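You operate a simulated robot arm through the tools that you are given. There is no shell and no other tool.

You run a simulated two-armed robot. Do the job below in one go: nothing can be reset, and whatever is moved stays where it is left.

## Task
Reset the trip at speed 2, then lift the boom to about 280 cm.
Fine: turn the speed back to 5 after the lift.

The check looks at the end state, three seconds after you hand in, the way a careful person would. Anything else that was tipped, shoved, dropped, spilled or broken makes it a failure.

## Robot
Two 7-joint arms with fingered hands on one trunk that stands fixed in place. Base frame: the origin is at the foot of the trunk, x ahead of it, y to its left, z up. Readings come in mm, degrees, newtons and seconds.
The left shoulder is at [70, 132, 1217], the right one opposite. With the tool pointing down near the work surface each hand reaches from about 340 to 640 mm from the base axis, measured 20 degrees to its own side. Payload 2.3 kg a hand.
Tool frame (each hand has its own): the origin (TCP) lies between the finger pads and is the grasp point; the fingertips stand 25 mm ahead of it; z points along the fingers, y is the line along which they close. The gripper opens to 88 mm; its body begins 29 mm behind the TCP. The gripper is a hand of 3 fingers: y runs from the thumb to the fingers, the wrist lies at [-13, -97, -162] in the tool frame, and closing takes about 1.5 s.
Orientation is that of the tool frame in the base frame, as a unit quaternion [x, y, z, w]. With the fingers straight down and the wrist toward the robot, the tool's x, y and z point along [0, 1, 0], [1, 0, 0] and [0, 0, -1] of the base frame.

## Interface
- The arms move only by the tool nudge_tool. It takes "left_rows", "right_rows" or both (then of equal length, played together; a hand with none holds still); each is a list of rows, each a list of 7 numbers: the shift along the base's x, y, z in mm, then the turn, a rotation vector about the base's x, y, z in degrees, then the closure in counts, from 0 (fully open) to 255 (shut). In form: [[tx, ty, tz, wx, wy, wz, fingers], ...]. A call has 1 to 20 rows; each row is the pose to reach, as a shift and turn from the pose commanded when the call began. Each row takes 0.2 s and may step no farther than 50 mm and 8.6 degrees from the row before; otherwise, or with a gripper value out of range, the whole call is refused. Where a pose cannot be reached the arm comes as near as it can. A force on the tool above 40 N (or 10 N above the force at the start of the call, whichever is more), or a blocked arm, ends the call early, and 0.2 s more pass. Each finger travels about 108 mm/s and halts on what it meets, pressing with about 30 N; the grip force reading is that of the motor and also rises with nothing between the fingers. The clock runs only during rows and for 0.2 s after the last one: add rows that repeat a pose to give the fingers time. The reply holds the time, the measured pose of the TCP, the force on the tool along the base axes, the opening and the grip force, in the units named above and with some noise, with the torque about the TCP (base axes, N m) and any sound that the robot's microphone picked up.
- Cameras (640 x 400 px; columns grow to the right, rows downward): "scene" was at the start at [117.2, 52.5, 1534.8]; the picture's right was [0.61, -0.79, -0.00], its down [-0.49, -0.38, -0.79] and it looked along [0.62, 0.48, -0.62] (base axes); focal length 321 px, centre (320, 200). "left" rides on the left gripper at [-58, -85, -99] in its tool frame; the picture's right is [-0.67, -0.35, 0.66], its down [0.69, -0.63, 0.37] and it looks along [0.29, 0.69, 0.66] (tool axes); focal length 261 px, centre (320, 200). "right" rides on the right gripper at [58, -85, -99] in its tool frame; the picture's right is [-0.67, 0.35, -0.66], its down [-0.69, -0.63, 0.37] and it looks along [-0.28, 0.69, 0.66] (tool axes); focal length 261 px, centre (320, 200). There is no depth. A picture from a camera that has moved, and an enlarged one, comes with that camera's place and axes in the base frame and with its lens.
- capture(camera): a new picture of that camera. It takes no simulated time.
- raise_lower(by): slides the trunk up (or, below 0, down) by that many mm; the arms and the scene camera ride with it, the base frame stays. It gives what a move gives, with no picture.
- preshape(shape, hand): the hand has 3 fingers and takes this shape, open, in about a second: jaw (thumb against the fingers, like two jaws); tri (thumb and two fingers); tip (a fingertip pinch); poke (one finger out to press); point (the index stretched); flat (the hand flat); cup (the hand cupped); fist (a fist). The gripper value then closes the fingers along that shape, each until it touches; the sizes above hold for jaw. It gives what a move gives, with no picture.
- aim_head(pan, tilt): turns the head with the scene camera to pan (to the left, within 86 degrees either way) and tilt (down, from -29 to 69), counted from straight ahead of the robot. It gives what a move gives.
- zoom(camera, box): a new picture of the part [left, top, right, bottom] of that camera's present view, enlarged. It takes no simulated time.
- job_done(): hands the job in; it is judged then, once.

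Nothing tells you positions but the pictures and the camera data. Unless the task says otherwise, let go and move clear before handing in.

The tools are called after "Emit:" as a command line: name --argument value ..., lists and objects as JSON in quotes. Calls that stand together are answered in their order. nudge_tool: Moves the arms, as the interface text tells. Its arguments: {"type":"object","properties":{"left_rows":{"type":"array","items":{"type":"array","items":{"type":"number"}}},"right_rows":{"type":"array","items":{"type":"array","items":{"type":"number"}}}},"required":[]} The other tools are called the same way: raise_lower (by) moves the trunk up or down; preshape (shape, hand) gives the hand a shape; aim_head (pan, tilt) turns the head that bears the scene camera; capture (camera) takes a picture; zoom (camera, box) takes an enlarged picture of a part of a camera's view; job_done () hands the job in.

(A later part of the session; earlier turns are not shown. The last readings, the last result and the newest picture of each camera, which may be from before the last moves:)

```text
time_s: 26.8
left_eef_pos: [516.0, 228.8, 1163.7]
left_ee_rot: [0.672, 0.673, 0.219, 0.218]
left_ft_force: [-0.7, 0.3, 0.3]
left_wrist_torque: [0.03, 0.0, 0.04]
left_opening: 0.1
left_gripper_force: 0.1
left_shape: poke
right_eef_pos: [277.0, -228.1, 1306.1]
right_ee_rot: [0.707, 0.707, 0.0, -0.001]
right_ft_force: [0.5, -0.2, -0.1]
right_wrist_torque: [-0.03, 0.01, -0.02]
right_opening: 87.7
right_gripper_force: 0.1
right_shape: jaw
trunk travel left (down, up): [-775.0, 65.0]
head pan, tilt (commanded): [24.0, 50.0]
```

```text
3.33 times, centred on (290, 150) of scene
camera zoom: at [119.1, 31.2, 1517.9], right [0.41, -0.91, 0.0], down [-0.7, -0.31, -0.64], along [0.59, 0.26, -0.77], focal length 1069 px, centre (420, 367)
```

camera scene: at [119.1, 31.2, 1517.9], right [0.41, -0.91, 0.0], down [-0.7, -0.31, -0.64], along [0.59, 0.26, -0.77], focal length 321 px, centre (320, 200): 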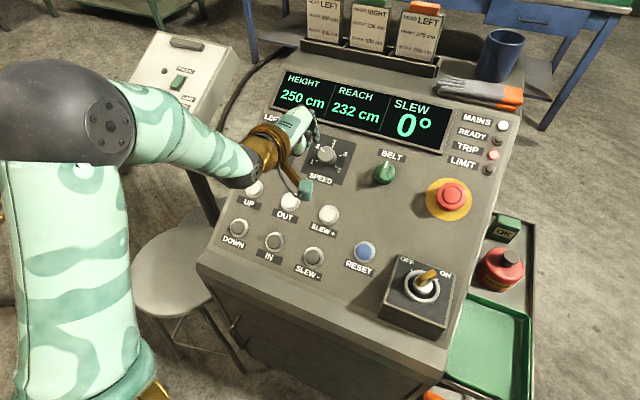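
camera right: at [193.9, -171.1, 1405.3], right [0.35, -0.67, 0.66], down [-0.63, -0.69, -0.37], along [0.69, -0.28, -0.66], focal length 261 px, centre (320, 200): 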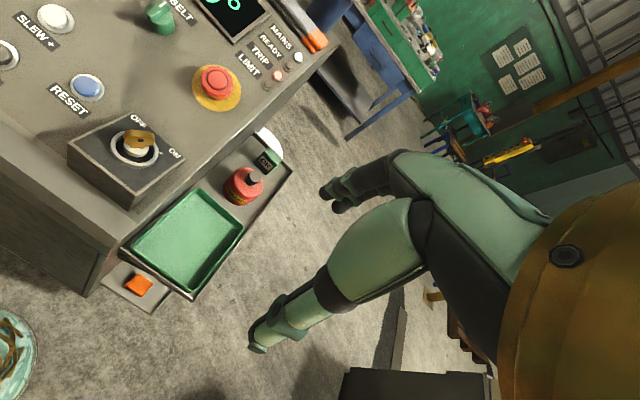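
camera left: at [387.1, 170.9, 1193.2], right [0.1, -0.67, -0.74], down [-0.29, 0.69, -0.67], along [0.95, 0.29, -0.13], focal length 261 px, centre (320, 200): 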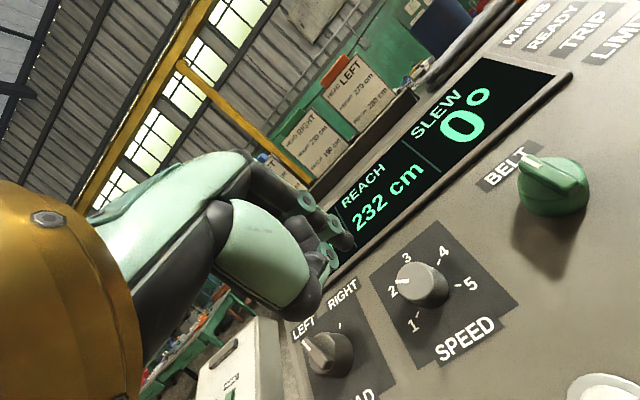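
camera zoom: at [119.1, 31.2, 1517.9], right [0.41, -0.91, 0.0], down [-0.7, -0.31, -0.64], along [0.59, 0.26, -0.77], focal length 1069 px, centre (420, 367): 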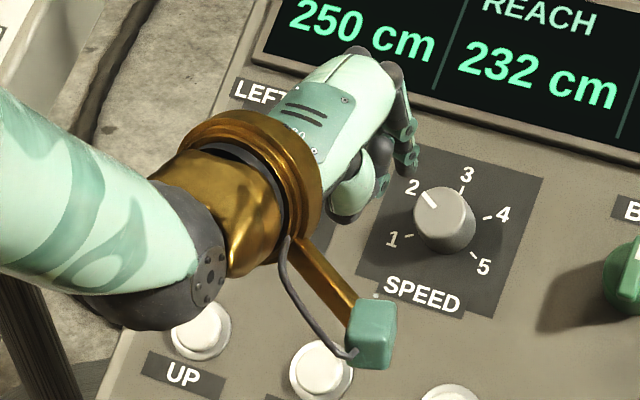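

In the poke shape the fingertip sits about 27 mm ahead of the TCP and close to its axis. RESET is near [470, 88, 942], so I'll move the fingertip to hover about 50 mm off it.

Emit:
nudge_tool --left_rows '[[-15, -23, -20, 0, 0, 0, 0], [-31, -47, -48, 0, 0, 0, 0], [-46, -70, -76, 0, 0, 0, 0], [-62, -93, -104, 0, 0, 0, 0], [-78, -116, -132, 0, 0, 0, 0], [-93, -139, -161, 0, 0, 0, 0], [-93, -139, -161, 0, 0, 0, 0]]'

Emit:
capture --camera "scene"

Emit:
capture --camera "left"

Emit:
capture --camera "right"

```text
time_s: 28.4
left_eef_pos: [425.2, 91.3, 1002.3]
left_ee_rot: [0.673, 0.672, 0.219, 0.218]
left_ft_force: [0.0, 0.0, -0.2]
left_wrist_torque: [0.0, 0.04, -0.02]
left_opening: 0.0
left_gripper_force: 0.1
left_shape: poke
right_eef_pos: [277.2, -229.1, 1304.8]
right_ee_rot: [0.707, 0.707, -0.001, 0.0]
right_ft_force: [0.1, 0.5, 0.1]
right_wrist_torque: [0.01, 0.01, 0.04]
right_opening: 87.7
right_gripper_force: 0.2
right_shape: jaw
trunk travel left (down, up): [-775.0, 65.0]
head pan, tilt (commanded): [24.0, 50.0]
```

```text
taken
camera scene: at [118.9, 31.4, 1517.9], right [0.41, -0.91, 0.0], down [-0.7, -0.31, -0.64], along [0.59, 0.26, -0.77], focal length 321 px, centre (320, 200)
```

scene: 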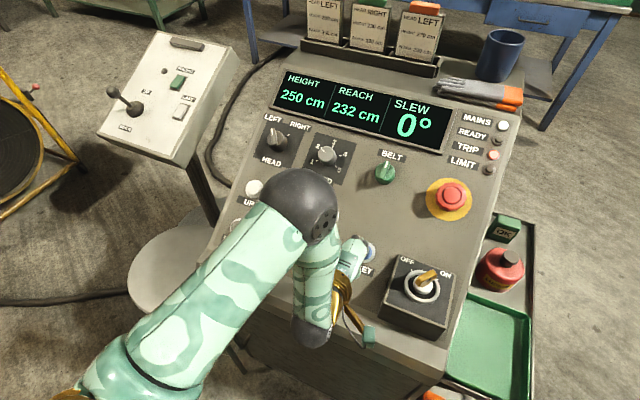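

```text
taken
camera left: at [295.7, 32.4, 1032.7], right [0.1, -0.67, -0.74], down [-0.29, 0.69, -0.67], along [0.95, 0.29, -0.13], focal length 261 px, centre (320, 200)
```

left: 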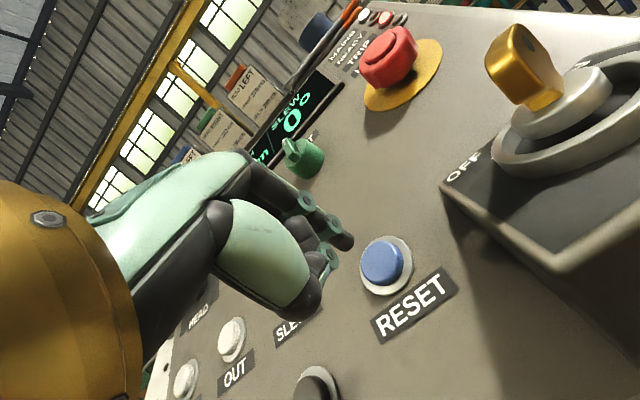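

```text
taken
camera right: at [193.8, -170.9, 1405.3], right [0.35, -0.67, 0.66], down [-0.63, -0.69, -0.36], along [0.69, -0.28, -0.66], focal length 261 px, centre (320, 200)
```

right: 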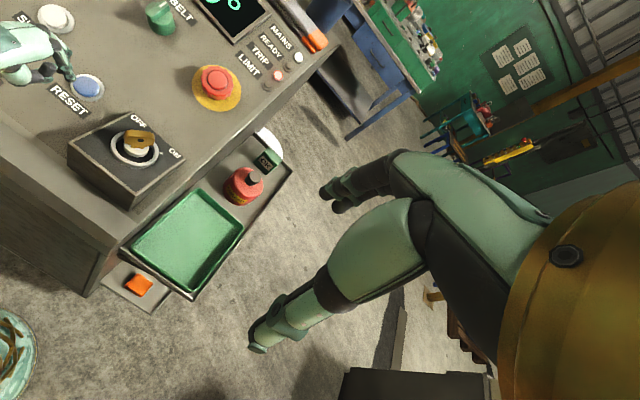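

The hand reached the hover pose and the fingertip's line should land within about 1–2 mm of the RESET centre. I'll advance 38 mm and check before pressing.

Emit:
nudge_tool --left_rows '[[8, -0.5, -11, 0, 0, 0, 0], [16, -1, -22, 0, 0, 0, 0], [22.3, -1, -30.7, 0, 0, 0, 0], [22.3, -1, -30.7, 0, 0, 0, 0]]'

Emit:
zoom --camera "left" --box '[220, 140, 460, 340]'

Emit:
zoom --camera "scene" --box '[300, 200, 420, 300]'

Emit:
zoom --camera "right" --box '[0, 0, 160, 140]'

```text
time_s: 29.4
left_eef_pos: [446.6, 88.6, 971.5]
left_ee_rot: [0.673, 0.672, 0.219, 0.218]
left_ft_force: [0.4, 0.8, 2.2]
left_wrist_torque: [0.0, -0.04, 0.04]
left_opening: 0.0
left_gripper_force: 0.2
left_shape: poke
right_eef_pos: [276.7, -229.7, 1306.0]
right_ee_rot: [0.708, 0.707, -0.001, 0.0]
right_ft_force: [0.0, -0.3, -0.4]
right_wrist_torque: [0.01, 0.0, 0.01]
right_opening: 87.6
right_gripper_force: 0.0
right_shape: jaw
trunk travel left (down, up): [-775.0, 65.0]
head pan, tilt (commanded): [24.0, 50.0]
```

```text
2.00 times, centred on (340, 240) of left
camera zoom: at [317.6, 30.8, 1000.9], right [0.1, -0.67, -0.74], down [-0.29, 0.69, -0.67], along [0.95, 0.29, -0.13], focal length 521 px, centre (280, 120)
```

zoom: 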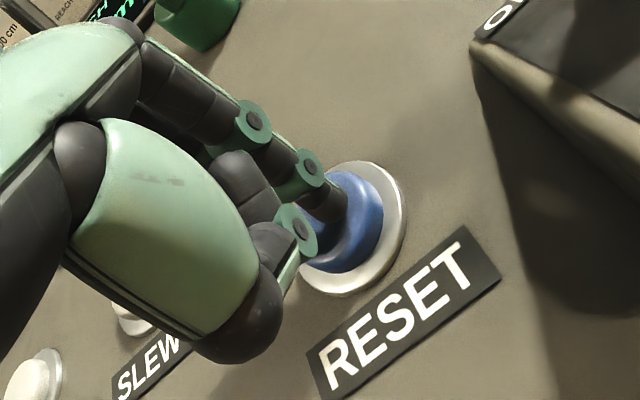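

```text
4.00 times, centred on (360, 250) of scene
camera zoom: at [118.4, 30.9, 1518.0], right [0.41, -0.91, 0.0], down [-0.7, -0.31, -0.64], along [0.59, 0.26, -0.77], focal length 1283 px, centre (160, 0)
```

zoom: 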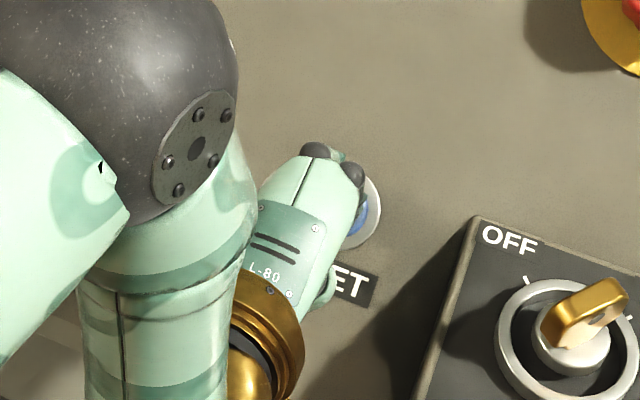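

```text
2.86 times, centred on (80, 70) of right
camera zoom: at [193.3, -171.3, 1405.4], right [0.35, -0.67, 0.66], down [-0.63, -0.69, -0.37], along [0.69, -0.28, -0.66], focal length 745 px, centre (1006, 571)
```

zoom: 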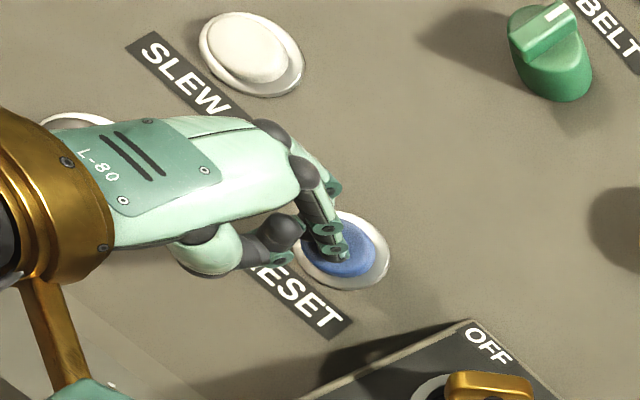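

The fingertip is right on the blue RESET cap, with about 2 N of contact force. Now I'll press it in gently by a few mm, hold, and look at the lamps.

Emit:
nudge_tool --left_rows '[[1.2, 0, -1.6, 0, 0, 0, 0], [2.4, 0, -3.2, 0, 0, 0, 0], [3.5, 0, -4.9, 0, 0, 0, 0], [3.5, 0, -4.9, 0, 0, 0, 0]]'

Emit:
zoom --camera "scene" --box '[260, 60, 540, 260]'

Emit:
zoom --camera "left" --box '[220, 140, 460, 340]'

```text
time_s: 30.4
left_eef_pos: [449.6, 88.3, 967.6]
left_ee_rot: [0.672, 0.672, 0.22, 0.219]
left_ft_force: [-1.8, -0.7, 2.3]
left_wrist_torque: [0.01, 0.01, 0.02]
left_opening: 0.1
left_gripper_force: 0.0
left_shape: poke
right_eef_pos: [276.3, -230.5, 1306.4]
right_ee_rot: [0.707, 0.707, 0.0, 0.0]
right_ft_force: [0.2, -0.5, 0.6]
right_wrist_torque: [-0.01, 0.02, -0.03]
right_opening: 87.5
right_gripper_force: 0.0
right_shape: jaw
trunk travel left (down, up): [-775.0, 65.0]
head pan, tilt (commanded): [24.0, 50.0]
heard: click
```

```text
2.00 times, centred on (400, 160) of scene
camera zoom: at [117.4, 30.7, 1518.1], right [0.41, -0.91, 0.0], down [-0.7, -0.31, -0.64], along [0.59, 0.26, -0.77], focal length 642 px, centre (160, 280)
```

zoom: 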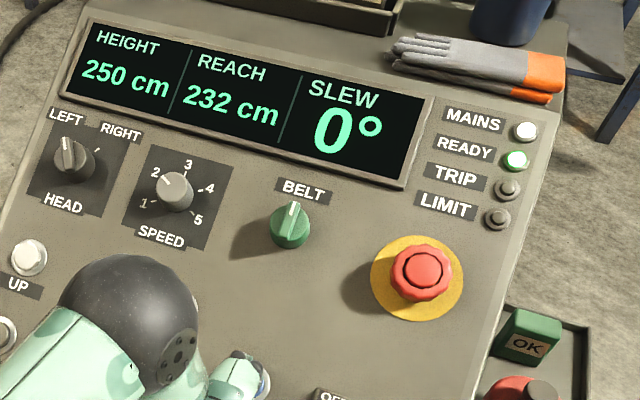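

```text
2.00 times, centred on (340, 240) of left
camera zoom: at [320.1, 30.8, 997.0], right [0.11, -0.67, -0.74], down [-0.29, 0.69, -0.67], along [0.95, 0.29, -0.12], focal length 521 px, centre (280, 120)
```

zoom: 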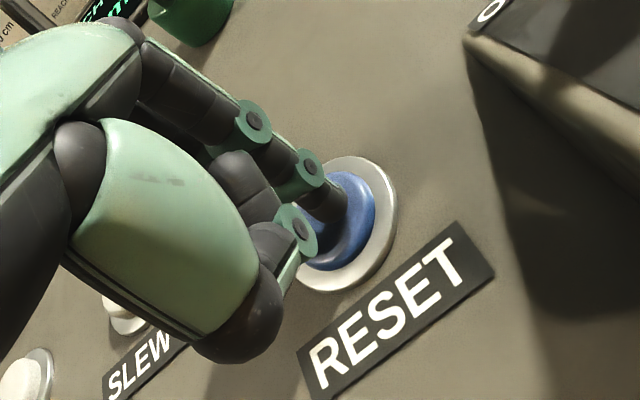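

A click was heard; READY is now green and TRIP is dark, so the reset took at speed 2. Now I'll retract and move to hover over UP near [510, 371, 968].

Emit:
nudge_tool --left_rows '[[-12, 0, 16.2, 0, 0, 0, 0], [-24, 0, 32.5, 0, 0, 0, 0], [-35, 0, 48.5, 0, 0, 0, 0], [-29, 40, 52, 0, 0, 0, 0], [-22, 81, 55, 0, 0, 0, 0], [-16, 121, 58, 0, 0, 0, 0], [-9, 162, 61, 0, 0, 0, 0], [-3, 202, 64, 0, 0, 0, 0], [3, 243, 66, 0, 0, 0, 0], [9.4, 283, 68, 0, 0, 0, 0], [9.4, 283, 68, 0, 0, 0, 0]]'

Emit:
capture --camera "scene"

Emit:
capture --camera "left"

```text
time_s: 32.8
left_eef_pos: [456.9, 370.1, 1032.3]
left_ee_rot: [0.672, 0.673, 0.218, 0.218]
left_ft_force: [0.2, -1.0, -0.1]
left_wrist_torque: [-0.01, -0.02, 0.0]
left_opening: 0.0
left_gripper_force: 0.0
left_shape: poke
right_eef_pos: [277.4, -228.9, 1306.5]
right_ee_rot: [0.707, 0.707, 0.0, -0.001]
right_ft_force: [-0.3, 0.1, -0.4]
right_wrist_torque: [0.02, -0.02, -0.01]
right_opening: 87.6
right_gripper_force: 0.1
right_shape: jaw
trunk travel left (down, up): [-775.0, 65.0]
head pan, tilt (commanded): [24.0, 50.0]
```

```text
taken
camera scene: at [119.2, 30.9, 1517.9], right [0.41, -0.91, 0.0], down [-0.7, -0.31, -0.64], along [0.59, 0.26, -0.77], focal length 321 px, centre (320, 200)
```

scene: 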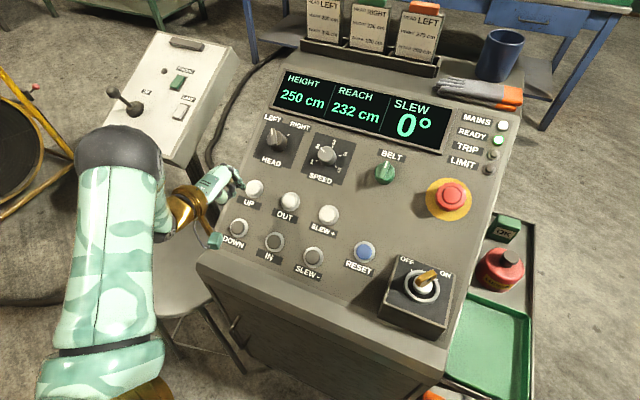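

```text
taken
camera left: at [328.1, 312.9, 1062.9], right [0.1, -0.67, -0.74], down [-0.3, 0.69, -0.66], along [0.95, 0.29, -0.13], focal length 261 px, centre (320, 200)
```

left: 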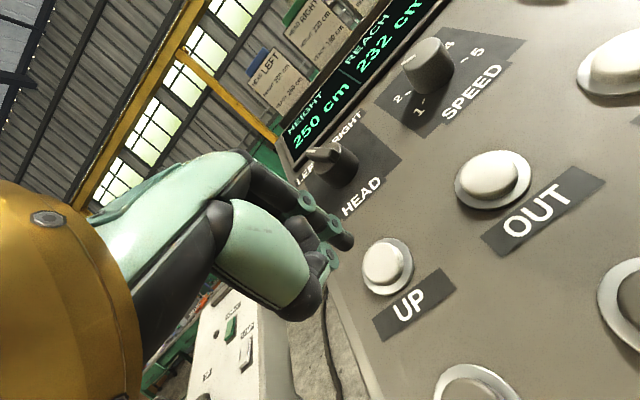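

READY stays on. UP shows in the same place in the wrist view as RESET did at hover, so I'll advance the same way to just short of contact.

Emit:
nudge_tool --left_rows '[[8, -0.5, -11, 0, 0, 0, 0], [16, -1, -22, 0, 0, 0, 0], [20.5, -1, -28.3, 0, 0, 0, 0], [20.5, -1, -28.3, 0, 0, 0, 0]]'

Emit:
zoom --camera "left" --box '[220, 140, 460, 340]'

Emit:
zoom --camera "scene" --box '[190, 60, 350, 220]'

```text
time_s: 33.8
left_eef_pos: [477.2, 370.3, 1004.8]
left_ee_rot: [0.672, 0.673, 0.219, 0.218]
left_ft_force: [-0.4, -0.1, 0.1]
left_wrist_torque: [-0.03, -0.03, -0.01]
left_opening: 0.0
left_gripper_force: 0.1
left_shape: poke
right_eef_pos: [277.9, -228.7, 1305.3]
right_ee_rot: [0.707, 0.707, 0.0, -0.001]
right_ft_force: [0.2, -0.5, 0.4]
right_wrist_torque: [0.0, -0.01, 0.01]
right_opening: 87.6
right_gripper_force: 0.0
right_shape: jaw
trunk travel left (down, up): [-775.0, 65.0]
head pan, tilt (commanded): [24.0, 50.0]
```

```text
2.00 times, centred on (340, 240) of left
camera zoom: at [349.1, 312.4, 1035.1], right [0.1, -0.67, -0.74], down [-0.3, 0.69, -0.67], along [0.95, 0.29, -0.13], focal length 521 px, centre (280, 120)
```

zoom: 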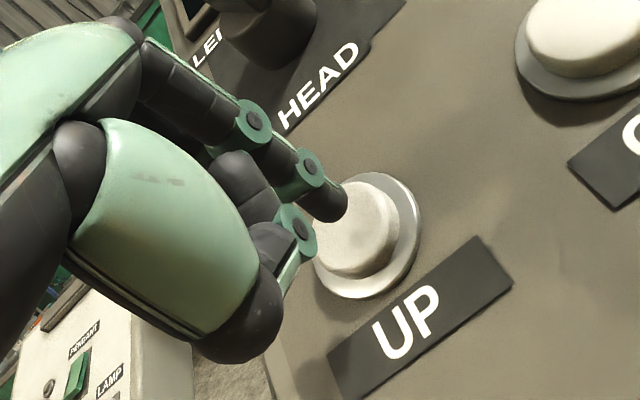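

```text
2.50 times, centred on (270, 140) of scene
camera zoom: at [119.1, 31.4, 1517.9], right [0.41, -0.91, 0.0], down [-0.7, -0.31, -0.64], along [0.59, 0.26, -0.77], focal length 802 px, centre (445, 350)
```

zoom: 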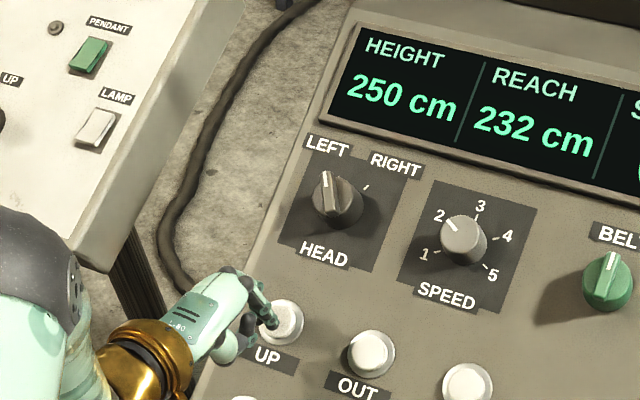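

The fingertip is centred above the UP cap and about 10–13 mm short of it. I'll make a short trial press and release to see the lift rate.

Emit:
nudge_tool --left_rows '[[4.7, 0, -6.5, 0, 0, 0, 0], [7, 0, -9.7, 0, 0, 0, 0], [9.4, 0, -12.9, 0, 0, 0, 0], [4.1, 0, -5.7, 0, 0, 0, 0]]'

Emit:
zoom --camera "scene" --box '[190, 60, 510, 260]'

Emit:
zoom --camera "left" --box '[220, 140, 460, 340]'

```text
time_s: 34.8
left_eef_pos: [482.7, 371.6, 1000.2]
left_ee_rot: [0.672, 0.673, 0.219, 0.219]
left_ft_force: [-0.1, -0.9, 0.8]
left_wrist_torque: [0.02, 0.01, -0.01]
left_opening: 0.2
left_gripper_force: 0.2
left_shape: poke
right_eef_pos: [278.8, -228.9, 1305.1]
right_ee_rot: [0.707, 0.708, 0.0, -0.001]
right_ft_force: [-0.1, 0.0, 0.7]
right_wrist_torque: [-0.01, 0.01, 0.01]
right_opening: 87.5
right_gripper_force: 0.1
right_shape: jaw
trunk travel left (down, up): [-775.0, 65.0]
head pan, tilt (commanded): [24.0, 50.0]
```

```text
2.00 times, centred on (350, 160) of scene
camera zoom: at [119.3, 31.4, 1517.9], right [0.41, -0.91, 0.0], down [-0.7, -0.31, -0.64], along [0.59, 0.26, -0.77], focal length 642 px, centre (260, 280)
```

zoom: 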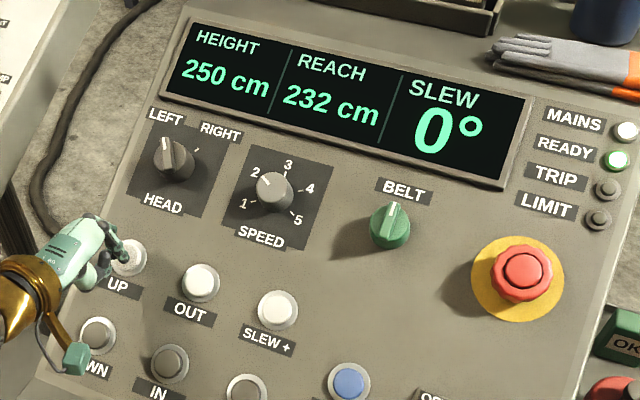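

```text
2.00 times, centred on (340, 240) of left
camera zoom: at [353.6, 313.5, 1030.7], right [0.1, -0.67, -0.74], down [-0.3, 0.69, -0.67], along [0.95, 0.29, -0.13], focal length 521 px, centre (280, 120)
```

zoom: 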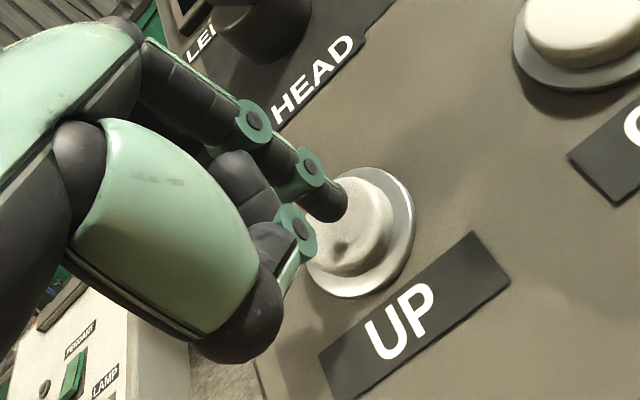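

The height hasn't changed, so that press was too shallow. I'll press a little deeper in small steps and stop while holding to check.

Emit:
nudge_tool --left_rows '[[3.5, 0, -4.9, 0, 0, 0, 0], [4.7, 0, -6.5, 0, 0, 0, 0], [5.9, 0, -8.1, 0, 0, 0, 0], [6.5, 0, -8.9, 0, 0, 0, 0]]'

Emit:
zoom --camera "scene" --box '[190, 60, 510, 260]'

Emit:
zoom --camera "left" --box '[220, 140, 460, 340]'

```text
time_s: 35.8
left_eef_pos: [488.4, 369.8, 993.2]
left_ee_rot: [0.672, 0.672, 0.22, 0.219]
left_ft_force: [-1.9, 0.7, 3.2]
left_wrist_torque: [0.02, -0.02, 0.04]
left_opening: 0.1
left_gripper_force: 0.1
left_shape: poke
right_eef_pos: [275.6, -229.4, 1304.5]
right_ee_rot: [0.707, 0.707, 0.0, 0.001]
right_ft_force: [0.7, 0.4, 0.7]
right_wrist_torque: [0.01, -0.01, -0.02]
right_opening: 87.5
right_gripper_force: 0.0
right_shape: jaw
trunk travel left (down, up): [-775.0, 65.0]
head pan, tilt (commanded): [24.0, 50.0]
heard: click
```

```text
2.00 times, centred on (350, 160) of scene
camera zoom: at [117.8, 30.8, 1518.1], right [0.41, -0.91, 0.0], down [-0.7, -0.31, -0.64], along [0.59, 0.26, -0.77], focal length 642 px, centre (260, 280)
```

zoom: 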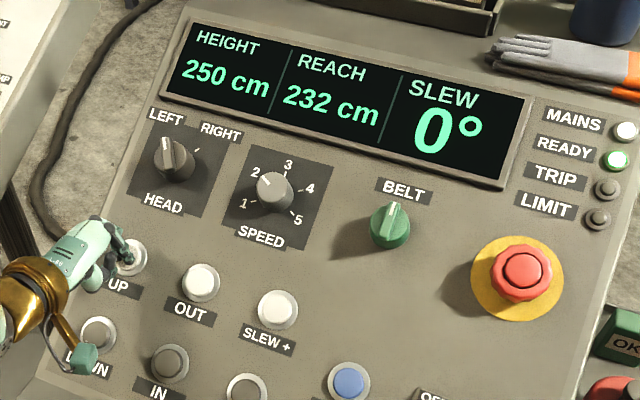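

```text
2.00 times, centred on (340, 240) of left
camera zoom: at [359.6, 312.3, 1022.2], right [0.11, -0.67, -0.74], down [-0.29, 0.69, -0.67], along [0.95, 0.29, -0.12], focal length 521 px, centre (280, 120)
```

zoom: 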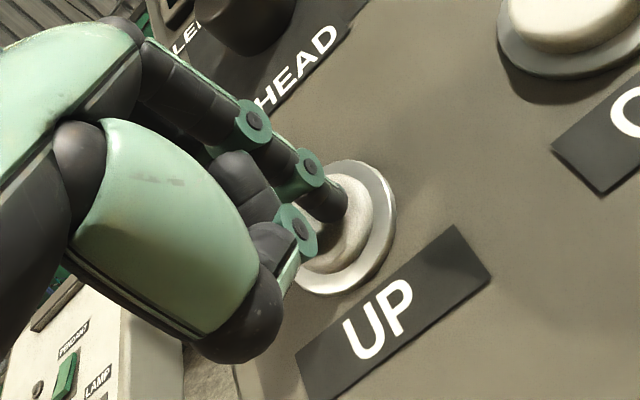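

UP clicked just now. I'll hold it for a moment to see the height move.

Emit:
nudge_tool --left_rows '[[0, 0, 0, 0, 0, 0, 0], [0, 0, 0, 0, 0, 0, 0]]'

Emit:
zoom --camera "scene" --box '[190, 60, 510, 260]'

```text
time_s: 36.4
left_eef_pos: [488.6, 369.9, 992.5]
left_ee_rot: [0.672, 0.673, 0.219, 0.218]
left_ft_force: [-0.4, 0.4, 3.1]
left_wrist_torque: [0.03, -0.04, 0.02]
left_opening: 0.0
left_gripper_force: 0.1
left_shape: poke
right_eef_pos: [276.3, -228.3, 1305.0]
right_ee_rot: [0.707, 0.707, -0.001, -0.001]
right_ft_force: [0.5, -0.6, 0.3]
right_wrist_torque: [0.03, -0.03, 0.0]
right_opening: 87.4
right_gripper_force: 0.1
right_shape: jaw
trunk travel left (down, up): [-775.0, 65.0]
head pan, tilt (commanded): [24.0, 50.0]
```

```text
2.00 times, centred on (350, 160) of scene
camera zoom: at [117.8, 30.9, 1518.1], right [0.41, -0.91, 0.0], down [-0.7, -0.31, -0.64], along [0.59, 0.26, -0.77], focal length 642 px, centre (260, 280)
```

zoom: 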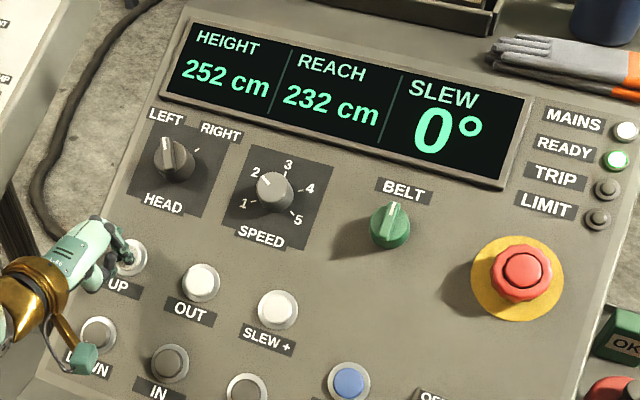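

The height is rising (252 cm) at about 3 cm/s. I'll keep holding and check at intervals.

Emit:
nudge_tool --left_rows '[[0, 0, 0, 0, 0, 0, 0], [0, 0, 0, 0, 0, 0, 0], [0, 0, 0, 0, 0, 0, 0], [0, 0, 0, 0, 0, 0, 0], [0, 0, 0, 0, 0, 0, 0], [0, 0, 0, 0, 0, 0, 0], [0, 0, 0, 0, 0, 0, 0], [0, 0, 0, 0, 0, 0, 0], [0, 0, 0, 0, 0, 0, 0], [0, 0, 0, 0, 0, 0, 0]]'

Emit:
zoom --camera "scene" --box '[190, 60, 510, 260]'

```text
time_s: 38.6
left_eef_pos: [488.2, 369.0, 992.6]
left_ee_rot: [0.672, 0.673, 0.22, 0.219]
left_ft_force: [-1.4, 0.5, 3.2]
left_wrist_torque: [0.04, -0.02, 0.03]
left_opening: 0.0
left_gripper_force: 0.0
left_shape: poke
right_eef_pos: [277.3, -229.8, 1305.6]
right_ee_rot: [0.707, 0.707, 0.0, 0.0]
right_ft_force: [-0.2, 0.0, -0.7]
right_wrist_torque: [-0.01, 0.0, -0.02]
right_opening: 87.7
right_gripper_force: 0.0
right_shape: jaw
trunk travel left (down, up): [-775.0, 65.0]
head pan, tilt (commanded): [24.0, 50.0]
```

```text
2.00 times, centred on (350, 160) of scene
camera zoom: at [117.8, 30.9, 1518.1], right [0.41, -0.91, 0.0], down [-0.7, -0.31, -0.64], along [0.59, 0.26, -0.77], focal length 642 px, centre (260, 280)
```

zoom: 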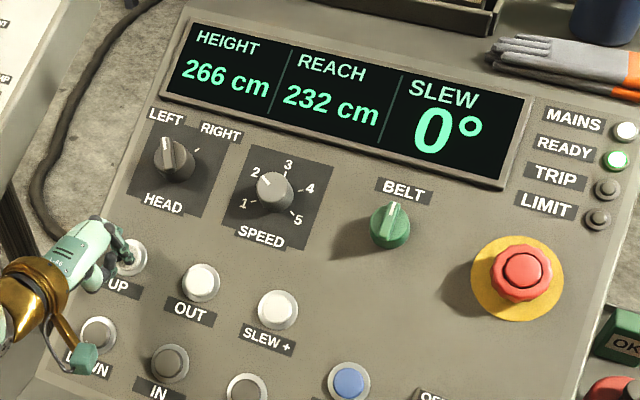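

266 cm, at about 6.4 cm/s. I'll hold about 1 s more, then release and see if it coasts.

Emit:
nudge_tool --left_rows '[[0, 0, 0, 0, 0, 0, 0], [0, 0, 0, 0, 0, 0, 0], [0, 0, 0, 0, 0, 0, 0], [0, 0, 0, 0, 0, 0, 0]]'

Emit:
zoom --camera "scene" --box '[190, 60, 510, 260]'

```text
time_s: 39.6
left_eef_pos: [488.6, 370.3, 992.4]
left_ee_rot: [0.672, 0.672, 0.22, 0.219]
left_ft_force: [-0.7, 0.5, 2.3]
left_wrist_torque: [0.03, -0.04, 0.0]
left_opening: 0.0
left_gripper_force: 0.1
left_shape: poke
right_eef_pos: [276.5, -228.2, 1305.0]
right_ee_rot: [0.707, 0.707, -0.001, 0.0]
right_ft_force: [0.1, -0.3, -0.1]
right_wrist_torque: [-0.03, 0.02, 0.02]
right_opening: 87.9
right_gripper_force: 0.1
right_shape: jaw
trunk travel left (down, up): [-775.0, 65.0]
head pan, tilt (commanded): [24.0, 50.0]
```

```text
2.00 times, centred on (350, 160) of scene
camera zoom: at [117.7, 30.9, 1518.1], right [0.41, -0.91, 0.0], down [-0.7, -0.31, -0.64], along [0.59, 0.26, -0.77], focal length 642 px, centre (260, 280)
```

zoom: 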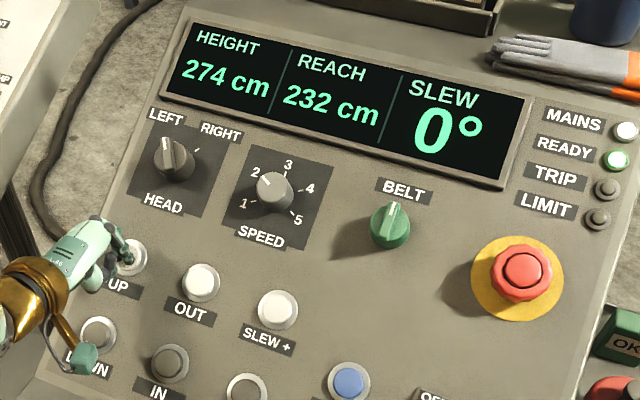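

274 cm. Releasing now to see where it settles.

Emit:
nudge_tool --left_rows '[[-6, 0, 8.2, 0, 0, 0, 0], [-6, 0, 8.2, 0, 0, 0, 0], [-6, 0, 8.2, 0, 0, 0, 0], [-6, 0, 8.2, 0, 0, 0, 0]]'

Emit:
zoom --camera "scene" --box '[190, 60, 510, 260]'

```text
time_s: 40.6
left_eef_pos: [482.9, 370.6, 999.8]
left_ee_rot: [0.673, 0.672, 0.218, 0.219]
left_ft_force: [-0.1, 0.1, 0.0]
left_wrist_torque: [-0.02, -0.02, 0.01]
left_opening: 0.0
left_gripper_force: 0.1
left_shape: poke
right_eef_pos: [277.7, -230.4, 1306.0]
right_ee_rot: [0.708, 0.707, -0.001, -0.001]
right_ft_force: [-0.9, 0.8, -0.4]
right_wrist_torque: [0.01, -0.01, -0.02]
right_opening: 87.4
right_gripper_force: 0.0
right_shape: jaw
trunk travel left (down, up): [-775.0, 65.0]
head pan, tilt (commanded): [24.0, 50.0]
```

```text
2.00 times, centred on (350, 160) of scene
camera zoom: at [119.3, 31.3, 1517.9], right [0.41, -0.91, 0.0], down [-0.7, -0.31, -0.64], along [0.59, 0.26, -0.77], focal length 642 px, centre (260, 280)
```

zoom: 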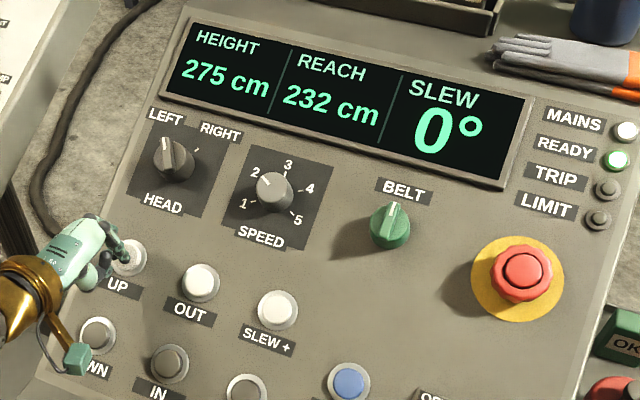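

It settled at 275 cm with hardly any coasting. I'll press briefly again to add about 5 cm.

Emit:
nudge_tool --left_rows '[[6, 0, -8.2, 0, 0, 0, 0], [6, 0, -8.2, 0, 0, 0, 0], [6, 0, -8.2, 0, 0, 0, 0]]'

Emit:
zoom --camera "scene" --box '[190, 60, 510, 260]'

```text
time_s: 41.4
left_eef_pos: [488.7, 369.9, 993.7]
left_ee_rot: [0.672, 0.672, 0.22, 0.218]
left_ft_force: [-1.3, 0.7, 3.1]
left_wrist_torque: [0.04, -0.02, 0.02]
left_opening: 0.0
left_gripper_force: 0.0
left_shape: poke
right_eef_pos: [277.0, -230.1, 1305.3]
right_ee_rot: [0.707, 0.707, 0.0, 0.0]
right_ft_force: [0.2, -2.0, 0.2]
right_wrist_torque: [0.0, 0.01, -0.01]
right_opening: 87.5
right_gripper_force: 0.0
right_shape: jaw
trunk travel left (down, up): [-775.0, 65.0]
head pan, tilt (commanded): [24.0, 50.0]
heard: click
```

```text
2.00 times, centred on (350, 160) of scene
camera zoom: at [118.1, 30.9, 1518.1], right [0.41, -0.91, 0.0], down [-0.7, -0.31, -0.64], along [0.59, 0.26, -0.77], focal length 642 px, centre (260, 280)
```

zoom: 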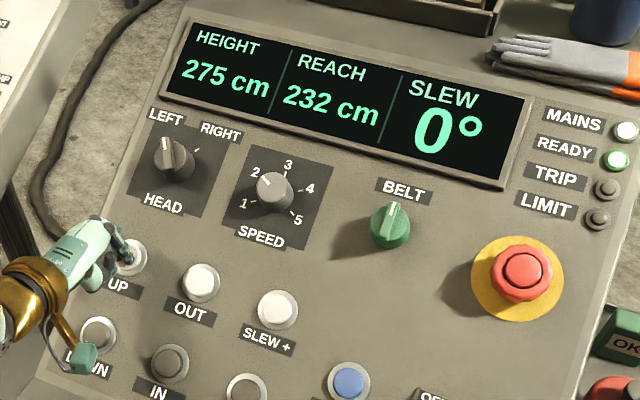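

Emit:
nudge_tool --left_rows '[[0, 0, 0, 0, 0, 0, 0], [0, 0, 0, 0, 0, 0, 0]]'

Emit:
zoom --camera "scene" --box '[190, 60, 510, 260]'

```text
time_s: 42.0
left_eef_pos: [488.3, 370.9, 992.3]
left_ee_rot: [0.672, 0.672, 0.219, 0.219]
left_ft_force: [-1.1, 0.7, 2.2]
left_wrist_torque: [0.04, -0.01, 0.02]
left_opening: 0.0
left_gripper_force: 0.1
left_shape: poke
right_eef_pos: [276.4, -228.8, 1305.5]
right_ee_rot: [0.707, 0.707, 0.0, 0.0]
right_ft_force: [-0.6, 0.9, -0.1]
right_wrist_torque: [-0.03, 0.01, -0.05]
right_opening: 87.5
right_gripper_force: 0.0
right_shape: jaw
trunk travel left (down, up): [-775.0, 65.0]
head pan, tilt (commanded): [24.0, 50.0]
```

```text
2.00 times, centred on (350, 160) of scene
camera zoom: at [117.8, 30.9, 1518.1], right [0.41, -0.91, 0.0], down [-0.7, -0.31, -0.64], along [0.59, 0.26, -0.77], focal length 642 px, centre (260, 280)
```

zoom: 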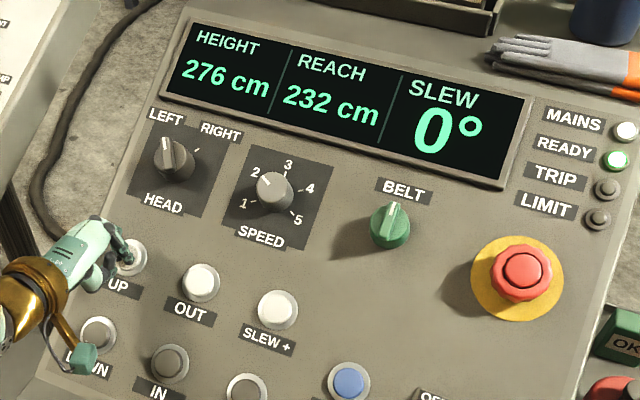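

Emit:
nudge_tool --left_rows '[[0, 0, 0, 0, 0, 0, 0]]'

Emit:
zoom --camera "scene" --box '[190, 60, 510, 260]'

```text
time_s: 42.4
left_eef_pos: [488.4, 370.8, 992.5]
left_ee_rot: [0.672, 0.672, 0.22, 0.219]
left_ft_force: [0.0, 0.9, 3.1]
left_wrist_torque: [0.03, -0.02, 0.01]
left_opening: 0.2
left_gripper_force: 0.1
left_shape: poke
right_eef_pos: [275.5, -229.1, 1306.3]
right_ee_rot: [0.707, 0.707, 0.0, -0.001]
right_ft_force: [0.8, 0.3, 0.9]
right_wrist_torque: [0.0, 0.0, 0.02]
right_opening: 87.8
right_gripper_force: 0.0
right_shape: jaw
trunk travel left (down, up): [-775.0, 65.0]
head pan, tilt (commanded): [24.0, 50.0]
```

```text
2.00 times, centred on (350, 160) of scene
camera zoom: at [117.8, 30.9, 1518.1], right [0.41, -0.91, 0.0], down [-0.7, -0.31, -0.64], along [0.59, 0.26, -0.77], focal length 642 px, centre (260, 280)
```

zoom: 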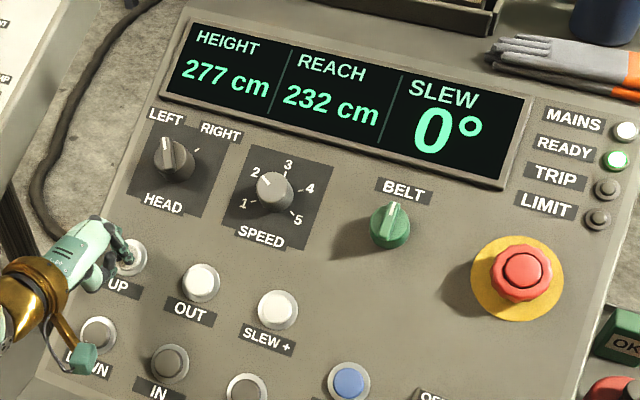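

Emit:
nudge_tool --left_rows '[[0, 0, 0, 0, 0, 0, 0]]'

Emit:
zoom --camera "scene" --box '[190, 60, 510, 260]'

```text
time_s: 42.8
left_eef_pos: [487.6, 370.6, 992.6]
left_ee_rot: [0.673, 0.672, 0.219, 0.218]
left_ft_force: [-1.0, 1.2, 2.8]
left_wrist_torque: [0.06, -0.05, 0.01]
left_opening: 0.0
left_gripper_force: 0.1
left_shape: poke
right_eef_pos: [275.9, -229.4, 1307.6]
right_ee_rot: [0.707, 0.707, 0.001, -0.001]
right_ft_force: [0.1, -0.8, 0.2]
right_wrist_torque: [-0.04, -0.02, 0.01]
right_opening: 87.4
right_gripper_force: 0.1
right_shape: jaw
trunk travel left (down, up): [-775.0, 65.0]
head pan, tilt (commanded): [24.0, 50.0]
```

```text
2.00 times, centred on (350, 160) of scene
camera zoom: at [117.8, 30.9, 1518.1], right [0.41, -0.91, 0.0], down [-0.7, -0.31, -0.64], along [0.59, 0.26, -0.77], focal length 642 px, centre (260, 280)
```

zoom: 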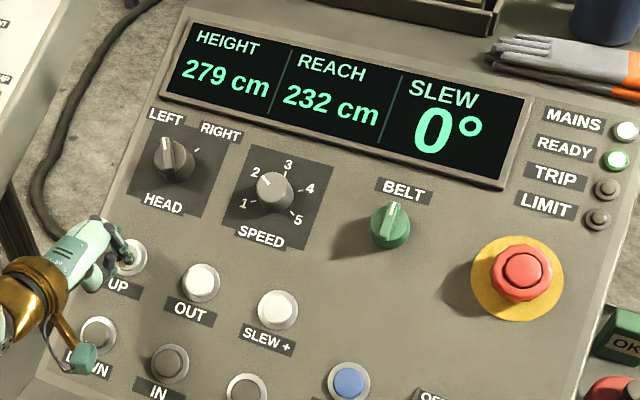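

279 cm. Releasing UP now and backing the finger well away from the button.

Emit:
nudge_tool --left_rows '[[-7, 0, 9.7, 0, 0, 0, 0], [-18, 0, 24, 0, 0, 0, 0], [-30, 0, 41, 0, 0, 0, 0], [-41, 0, 57, 0, 0, 0, 0], [-41, 0, 57, 0, 0, 0, 0]]'

Emit:
zoom --camera "scene" --box '[190, 60, 510, 260]'

```text
time_s: 44.0
left_eef_pos: [446.8, 369.9, 1047.9]
left_ee_rot: [0.673, 0.672, 0.218, 0.219]
left_ft_force: [-0.3, 0.0, -0.4]
left_wrist_torque: [0.06, 0.01, -0.01]
left_opening: 0.0
left_gripper_force: 0.1
left_shape: poke
right_eef_pos: [278.0, -228.2, 1305.0]
right_ee_rot: [0.707, 0.707, 0.0, -0.001]
right_ft_force: [0.3, 0.0, 0.2]
right_wrist_torque: [-0.03, 0.03, -0.02]
right_opening: 87.7
right_gripper_force: 0.0
right_shape: jaw
trunk travel left (down, up): [-775.0, 65.0]
head pan, tilt (commanded): [24.0, 50.0]
```

```text
2.00 times, centred on (350, 160) of scene
camera zoom: at [119.4, 31.4, 1517.9], right [0.41, -0.91, 0.0], down [-0.7, -0.31, -0.64], along [0.59, 0.26, -0.77], focal length 642 px, centre (260, 280)
```

zoom: 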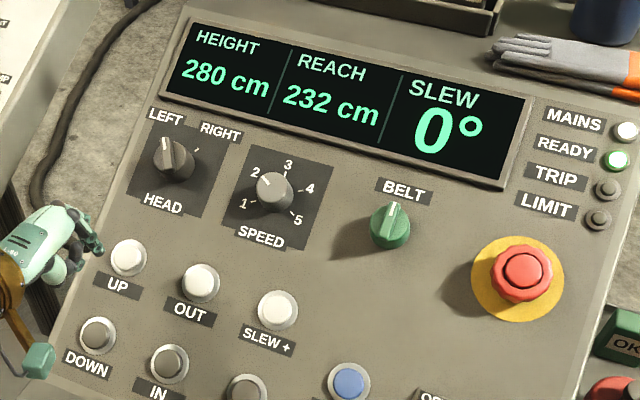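

The display reads 280 cm with READY on. Next I'll turn SPEED back to 5: move above the knob, change back to the jaw shape, and roll to +45° for a clockwise turn.

Emit:
nudge_tool --left_rows '[[8, -15, 30, 0, 0, 0, 0], [20, -42, 55, 0, 0, 0, 0], [36, -76, 78, 0, 0, 0, 0], [52, -109, 98, 0, 0, 0, 0], [69, -141, 116, 0, 0, 0, 0], [69, -141, 116, 0, 0, 0, 0]]'

Emit:
preshape --shape "jaw" --hand "left"

Emit:
capture --camera "scene"

Emit:
capture --camera "left"

```text
time_s: 45.4
left_eef_pos: [516.3, 228.2, 1167.0]
left_ee_rot: [0.672, 0.673, 0.218, 0.218]
left_ft_force: [0.4, -0.4, -0.3]
left_wrist_torque: [0.01, -0.02, 0.01]
left_opening: 0.0
left_gripper_force: 0.0
left_shape: poke
right_eef_pos: [276.2, -228.0, 1306.2]
right_ee_rot: [0.707, 0.707, 0.0, -0.001]
right_ft_force: [0.1, 0.5, -0.5]
right_wrist_torque: [0.01, -0.01, 0.0]
right_opening: 87.6
right_gripper_force: 0.0
right_shape: jaw
trunk travel left (down, up): [-775.0, 65.0]
head pan, tilt (commanded): [24.0, 50.0]
```

```text
time_s: 46.3
left_eef_pos: [515.4, 228.6, 1165.7]
left_ee_rot: [0.672, 0.673, 0.219, 0.218]
left_ft_force: [0.2, 0.1, -0.4]
left_wrist_torque: [0.03, 0.01, -0.03]
left_opening: 88.3
left_gripper_force: 0.0
left_shape: jaw
right_eef_pos: [277.0, -228.2, 1306.1]
right_ee_rot: [0.707, 0.707, 0.0, -0.001]
right_ft_force: [0.3, -0.3, -0.3]
right_wrist_torque: [-0.04, 0.0, 0.04]
right_opening: 87.7
right_gripper_force: 0.0
right_shape: jaw
trunk travel left (down, up): [-775.0, 65.0]
head pan, tilt (commanded): [24.0, 50.0]
```

```text
taken
camera scene: at [119.1, 31.2, 1517.9], right [0.41, -0.91, 0.0], down [-0.7, -0.31, -0.64], along [0.59, 0.26, -0.77], focal length 321 px, centre (320, 200)
```

scene: 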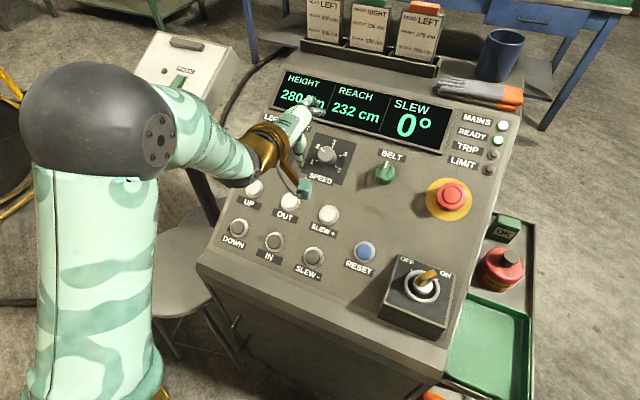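

```text
taken
camera left: at [386.2, 171.5, 1196.3], right [0.1, -0.67, -0.74], down [-0.29, 0.69, -0.67], along [0.95, 0.29, -0.13], focal length 261 px, centre (320, 200)
```

left: 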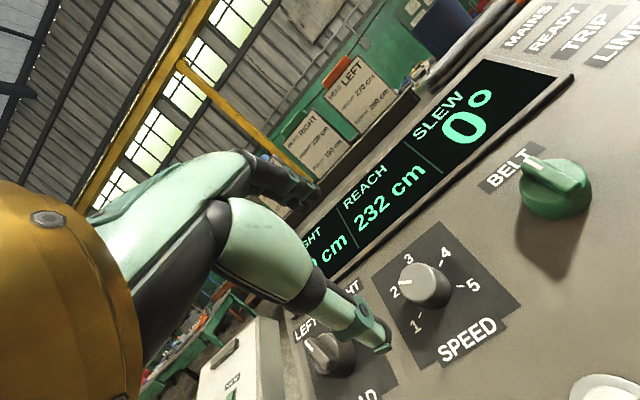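

The hand is back in the jaw shape above the knob, which still points to 2. I'll roll to +45° and come partway down.

Emit:
nudge_tool --left_rows '[[5.8, 0, -8.2, -4.41, 0, 6.07, 40], [11.5, 0, -16.3, -8.82, 0, 12.14, 80], [17.3, -0.2, -24.5, -13.23, 0, 18.2, 80], [23.1, -0.3, -32.7, -17.64, 0, 24.27, 80], [28.8, -0.4, -40.8, -22.05, 0, 30.34, 80], [34.6, -0.5, -49, -26.46, 0, 36.4, 80], [43.2, -0.6, -61.3, -26.46, 0, 36.4, 80], [51.9, -0.7, -73.5, -26.46, 0, 36.4, 80], [51.9, -0.7, -73.5, -26.46, 0, 36.4, 80]]'

Emit:
zoom --camera "scene" --box '[230, 70, 470, 230]'

Emit:
capture --camera "left"

```text
time_s: 48.3
left_eef_pos: [568.1, 226.9, 1091.6]
left_ee_rot: [0.363, 0.879, 0.118, 0.286]
left_ft_force: [0.1, 0.6, 0.4]
left_wrist_torque: [0.0, 0.03, -0.01]
left_opening: 60.8
left_gripper_force: 0.0
left_shape: jaw
right_eef_pos: [278.5, -229.1, 1304.9]
right_ee_rot: [0.707, 0.707, -0.001, 0.0]
right_ft_force: [1.4, 0.5, -0.1]
right_wrist_torque: [-0.04, -0.01, 0.01]
right_opening: 87.7
right_gripper_force: 0.0
right_shape: jaw
trunk travel left (down, up): [-775.0, 65.0]
head pan, tilt (commanded): [24.0, 50.0]
```

```text
2.50 times, centred on (350, 150) of scene
camera zoom: at [118.9, 30.8, 1518.0], right [0.41, -0.91, 0.0], down [-0.7, -0.31, -0.64], along [0.59, 0.26, -0.77], focal length 802 px, centre (245, 325)
```

zoom: 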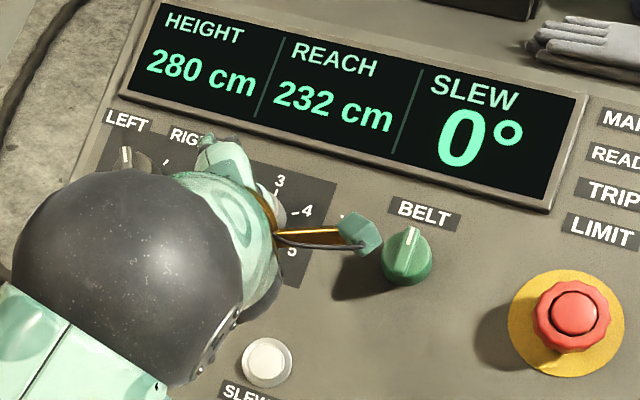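

```text
taken
camera left: at [494.2, 127.4, 1160.0], right [0.57, -0.72, -0.4], down [-0.54, 0.04, -0.84], along [0.62, 0.69, -0.36], focal length 261 px, centre (320, 200)
```

left: 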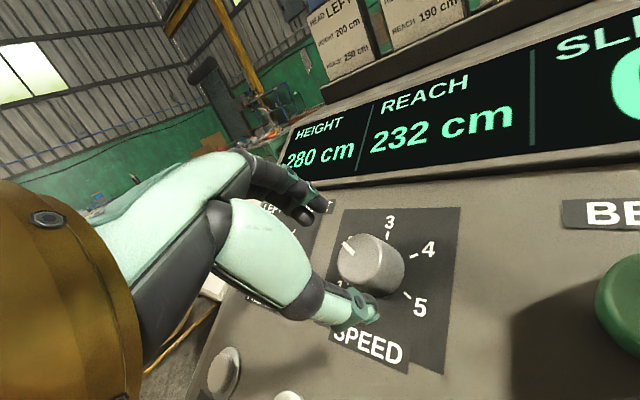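

Aligned. Going down the last 46 mm and gripping the knob.

Emit:
nudge_tool --left_rows '[[10, -0.1, -14, 0, 0, 0, 80], [19, -0.2, -27, 0, 0, 0, 80], [26.8, -0.3, -38, 0, 0, 0, 80], [26.8, -0.3, -38, 0, 0, 0, 80], [26.8, -0.3, -38, 0, 0, 0, 120], [26.8, -0.3, -38, 0, 0, 0, 160], [26.8, -0.3, -38, 0, 0, 0, 200], [26.8, -0.3, -38, 0, 0, 0, 200], [26.8, -0.3, -38, 0, 0, 0, 200]]'

Emit:
zoom --camera "left" --box '[200, 120, 520, 320]'

Emit:
zoom --camera "scene" --box '[230, 70, 470, 230]'

```text
time_s: 50.3
left_eef_pos: [596.1, 226.9, 1053.0]
left_ee_rot: [0.365, 0.878, 0.117, 0.285]
left_ft_force: [1.0, -0.3, -0.5]
left_wrist_torque: [-0.06, 0.02, -0.01]
left_opening: 29.6
left_gripper_force: 29.7
left_shape: jaw
right_eef_pos: [278.6, -228.2, 1305.9]
right_ee_rot: [0.707, 0.707, -0.001, -0.001]
right_ft_force: [0.1, -0.4, -1.0]
right_wrist_torque: [0.01, 0.01, 0.03]
right_opening: 87.5
right_gripper_force: 0.1
right_shape: jaw
trunk travel left (down, up): [-775.0, 65.0]
head pan, tilt (commanded): [24.0, 50.0]
```

```text
2.00 times, centred on (360, 220) of left
camera zoom: at [521.0, 127.1, 1121.6], right [0.57, -0.72, -0.4], down [-0.54, 0.04, -0.84], along [0.62, 0.69, -0.36], focal length 521 px, centre (240, 160)
```

zoom: 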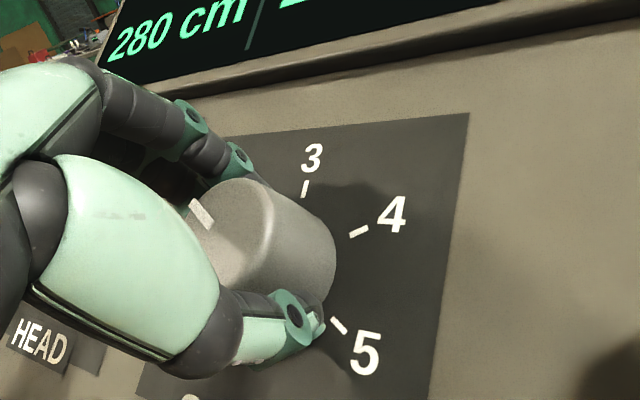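

```text
2.50 times, centred on (350, 150) of scene
camera zoom: at [119.6, 31.3, 1517.9], right [0.41, -0.91, 0.0], down [-0.7, -0.31, -0.64], along [0.59, 0.26, -0.77], focal length 802 px, centre (245, 325)
```

zoom: 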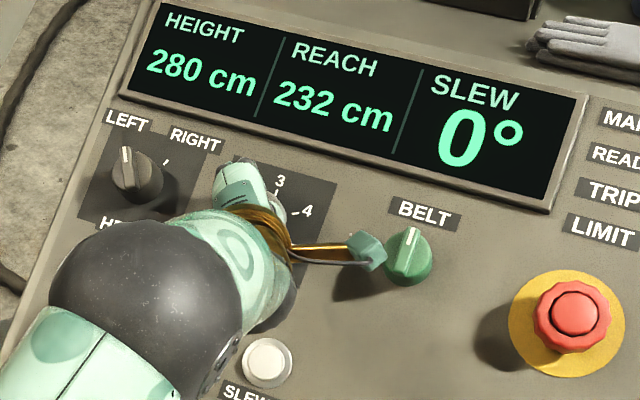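

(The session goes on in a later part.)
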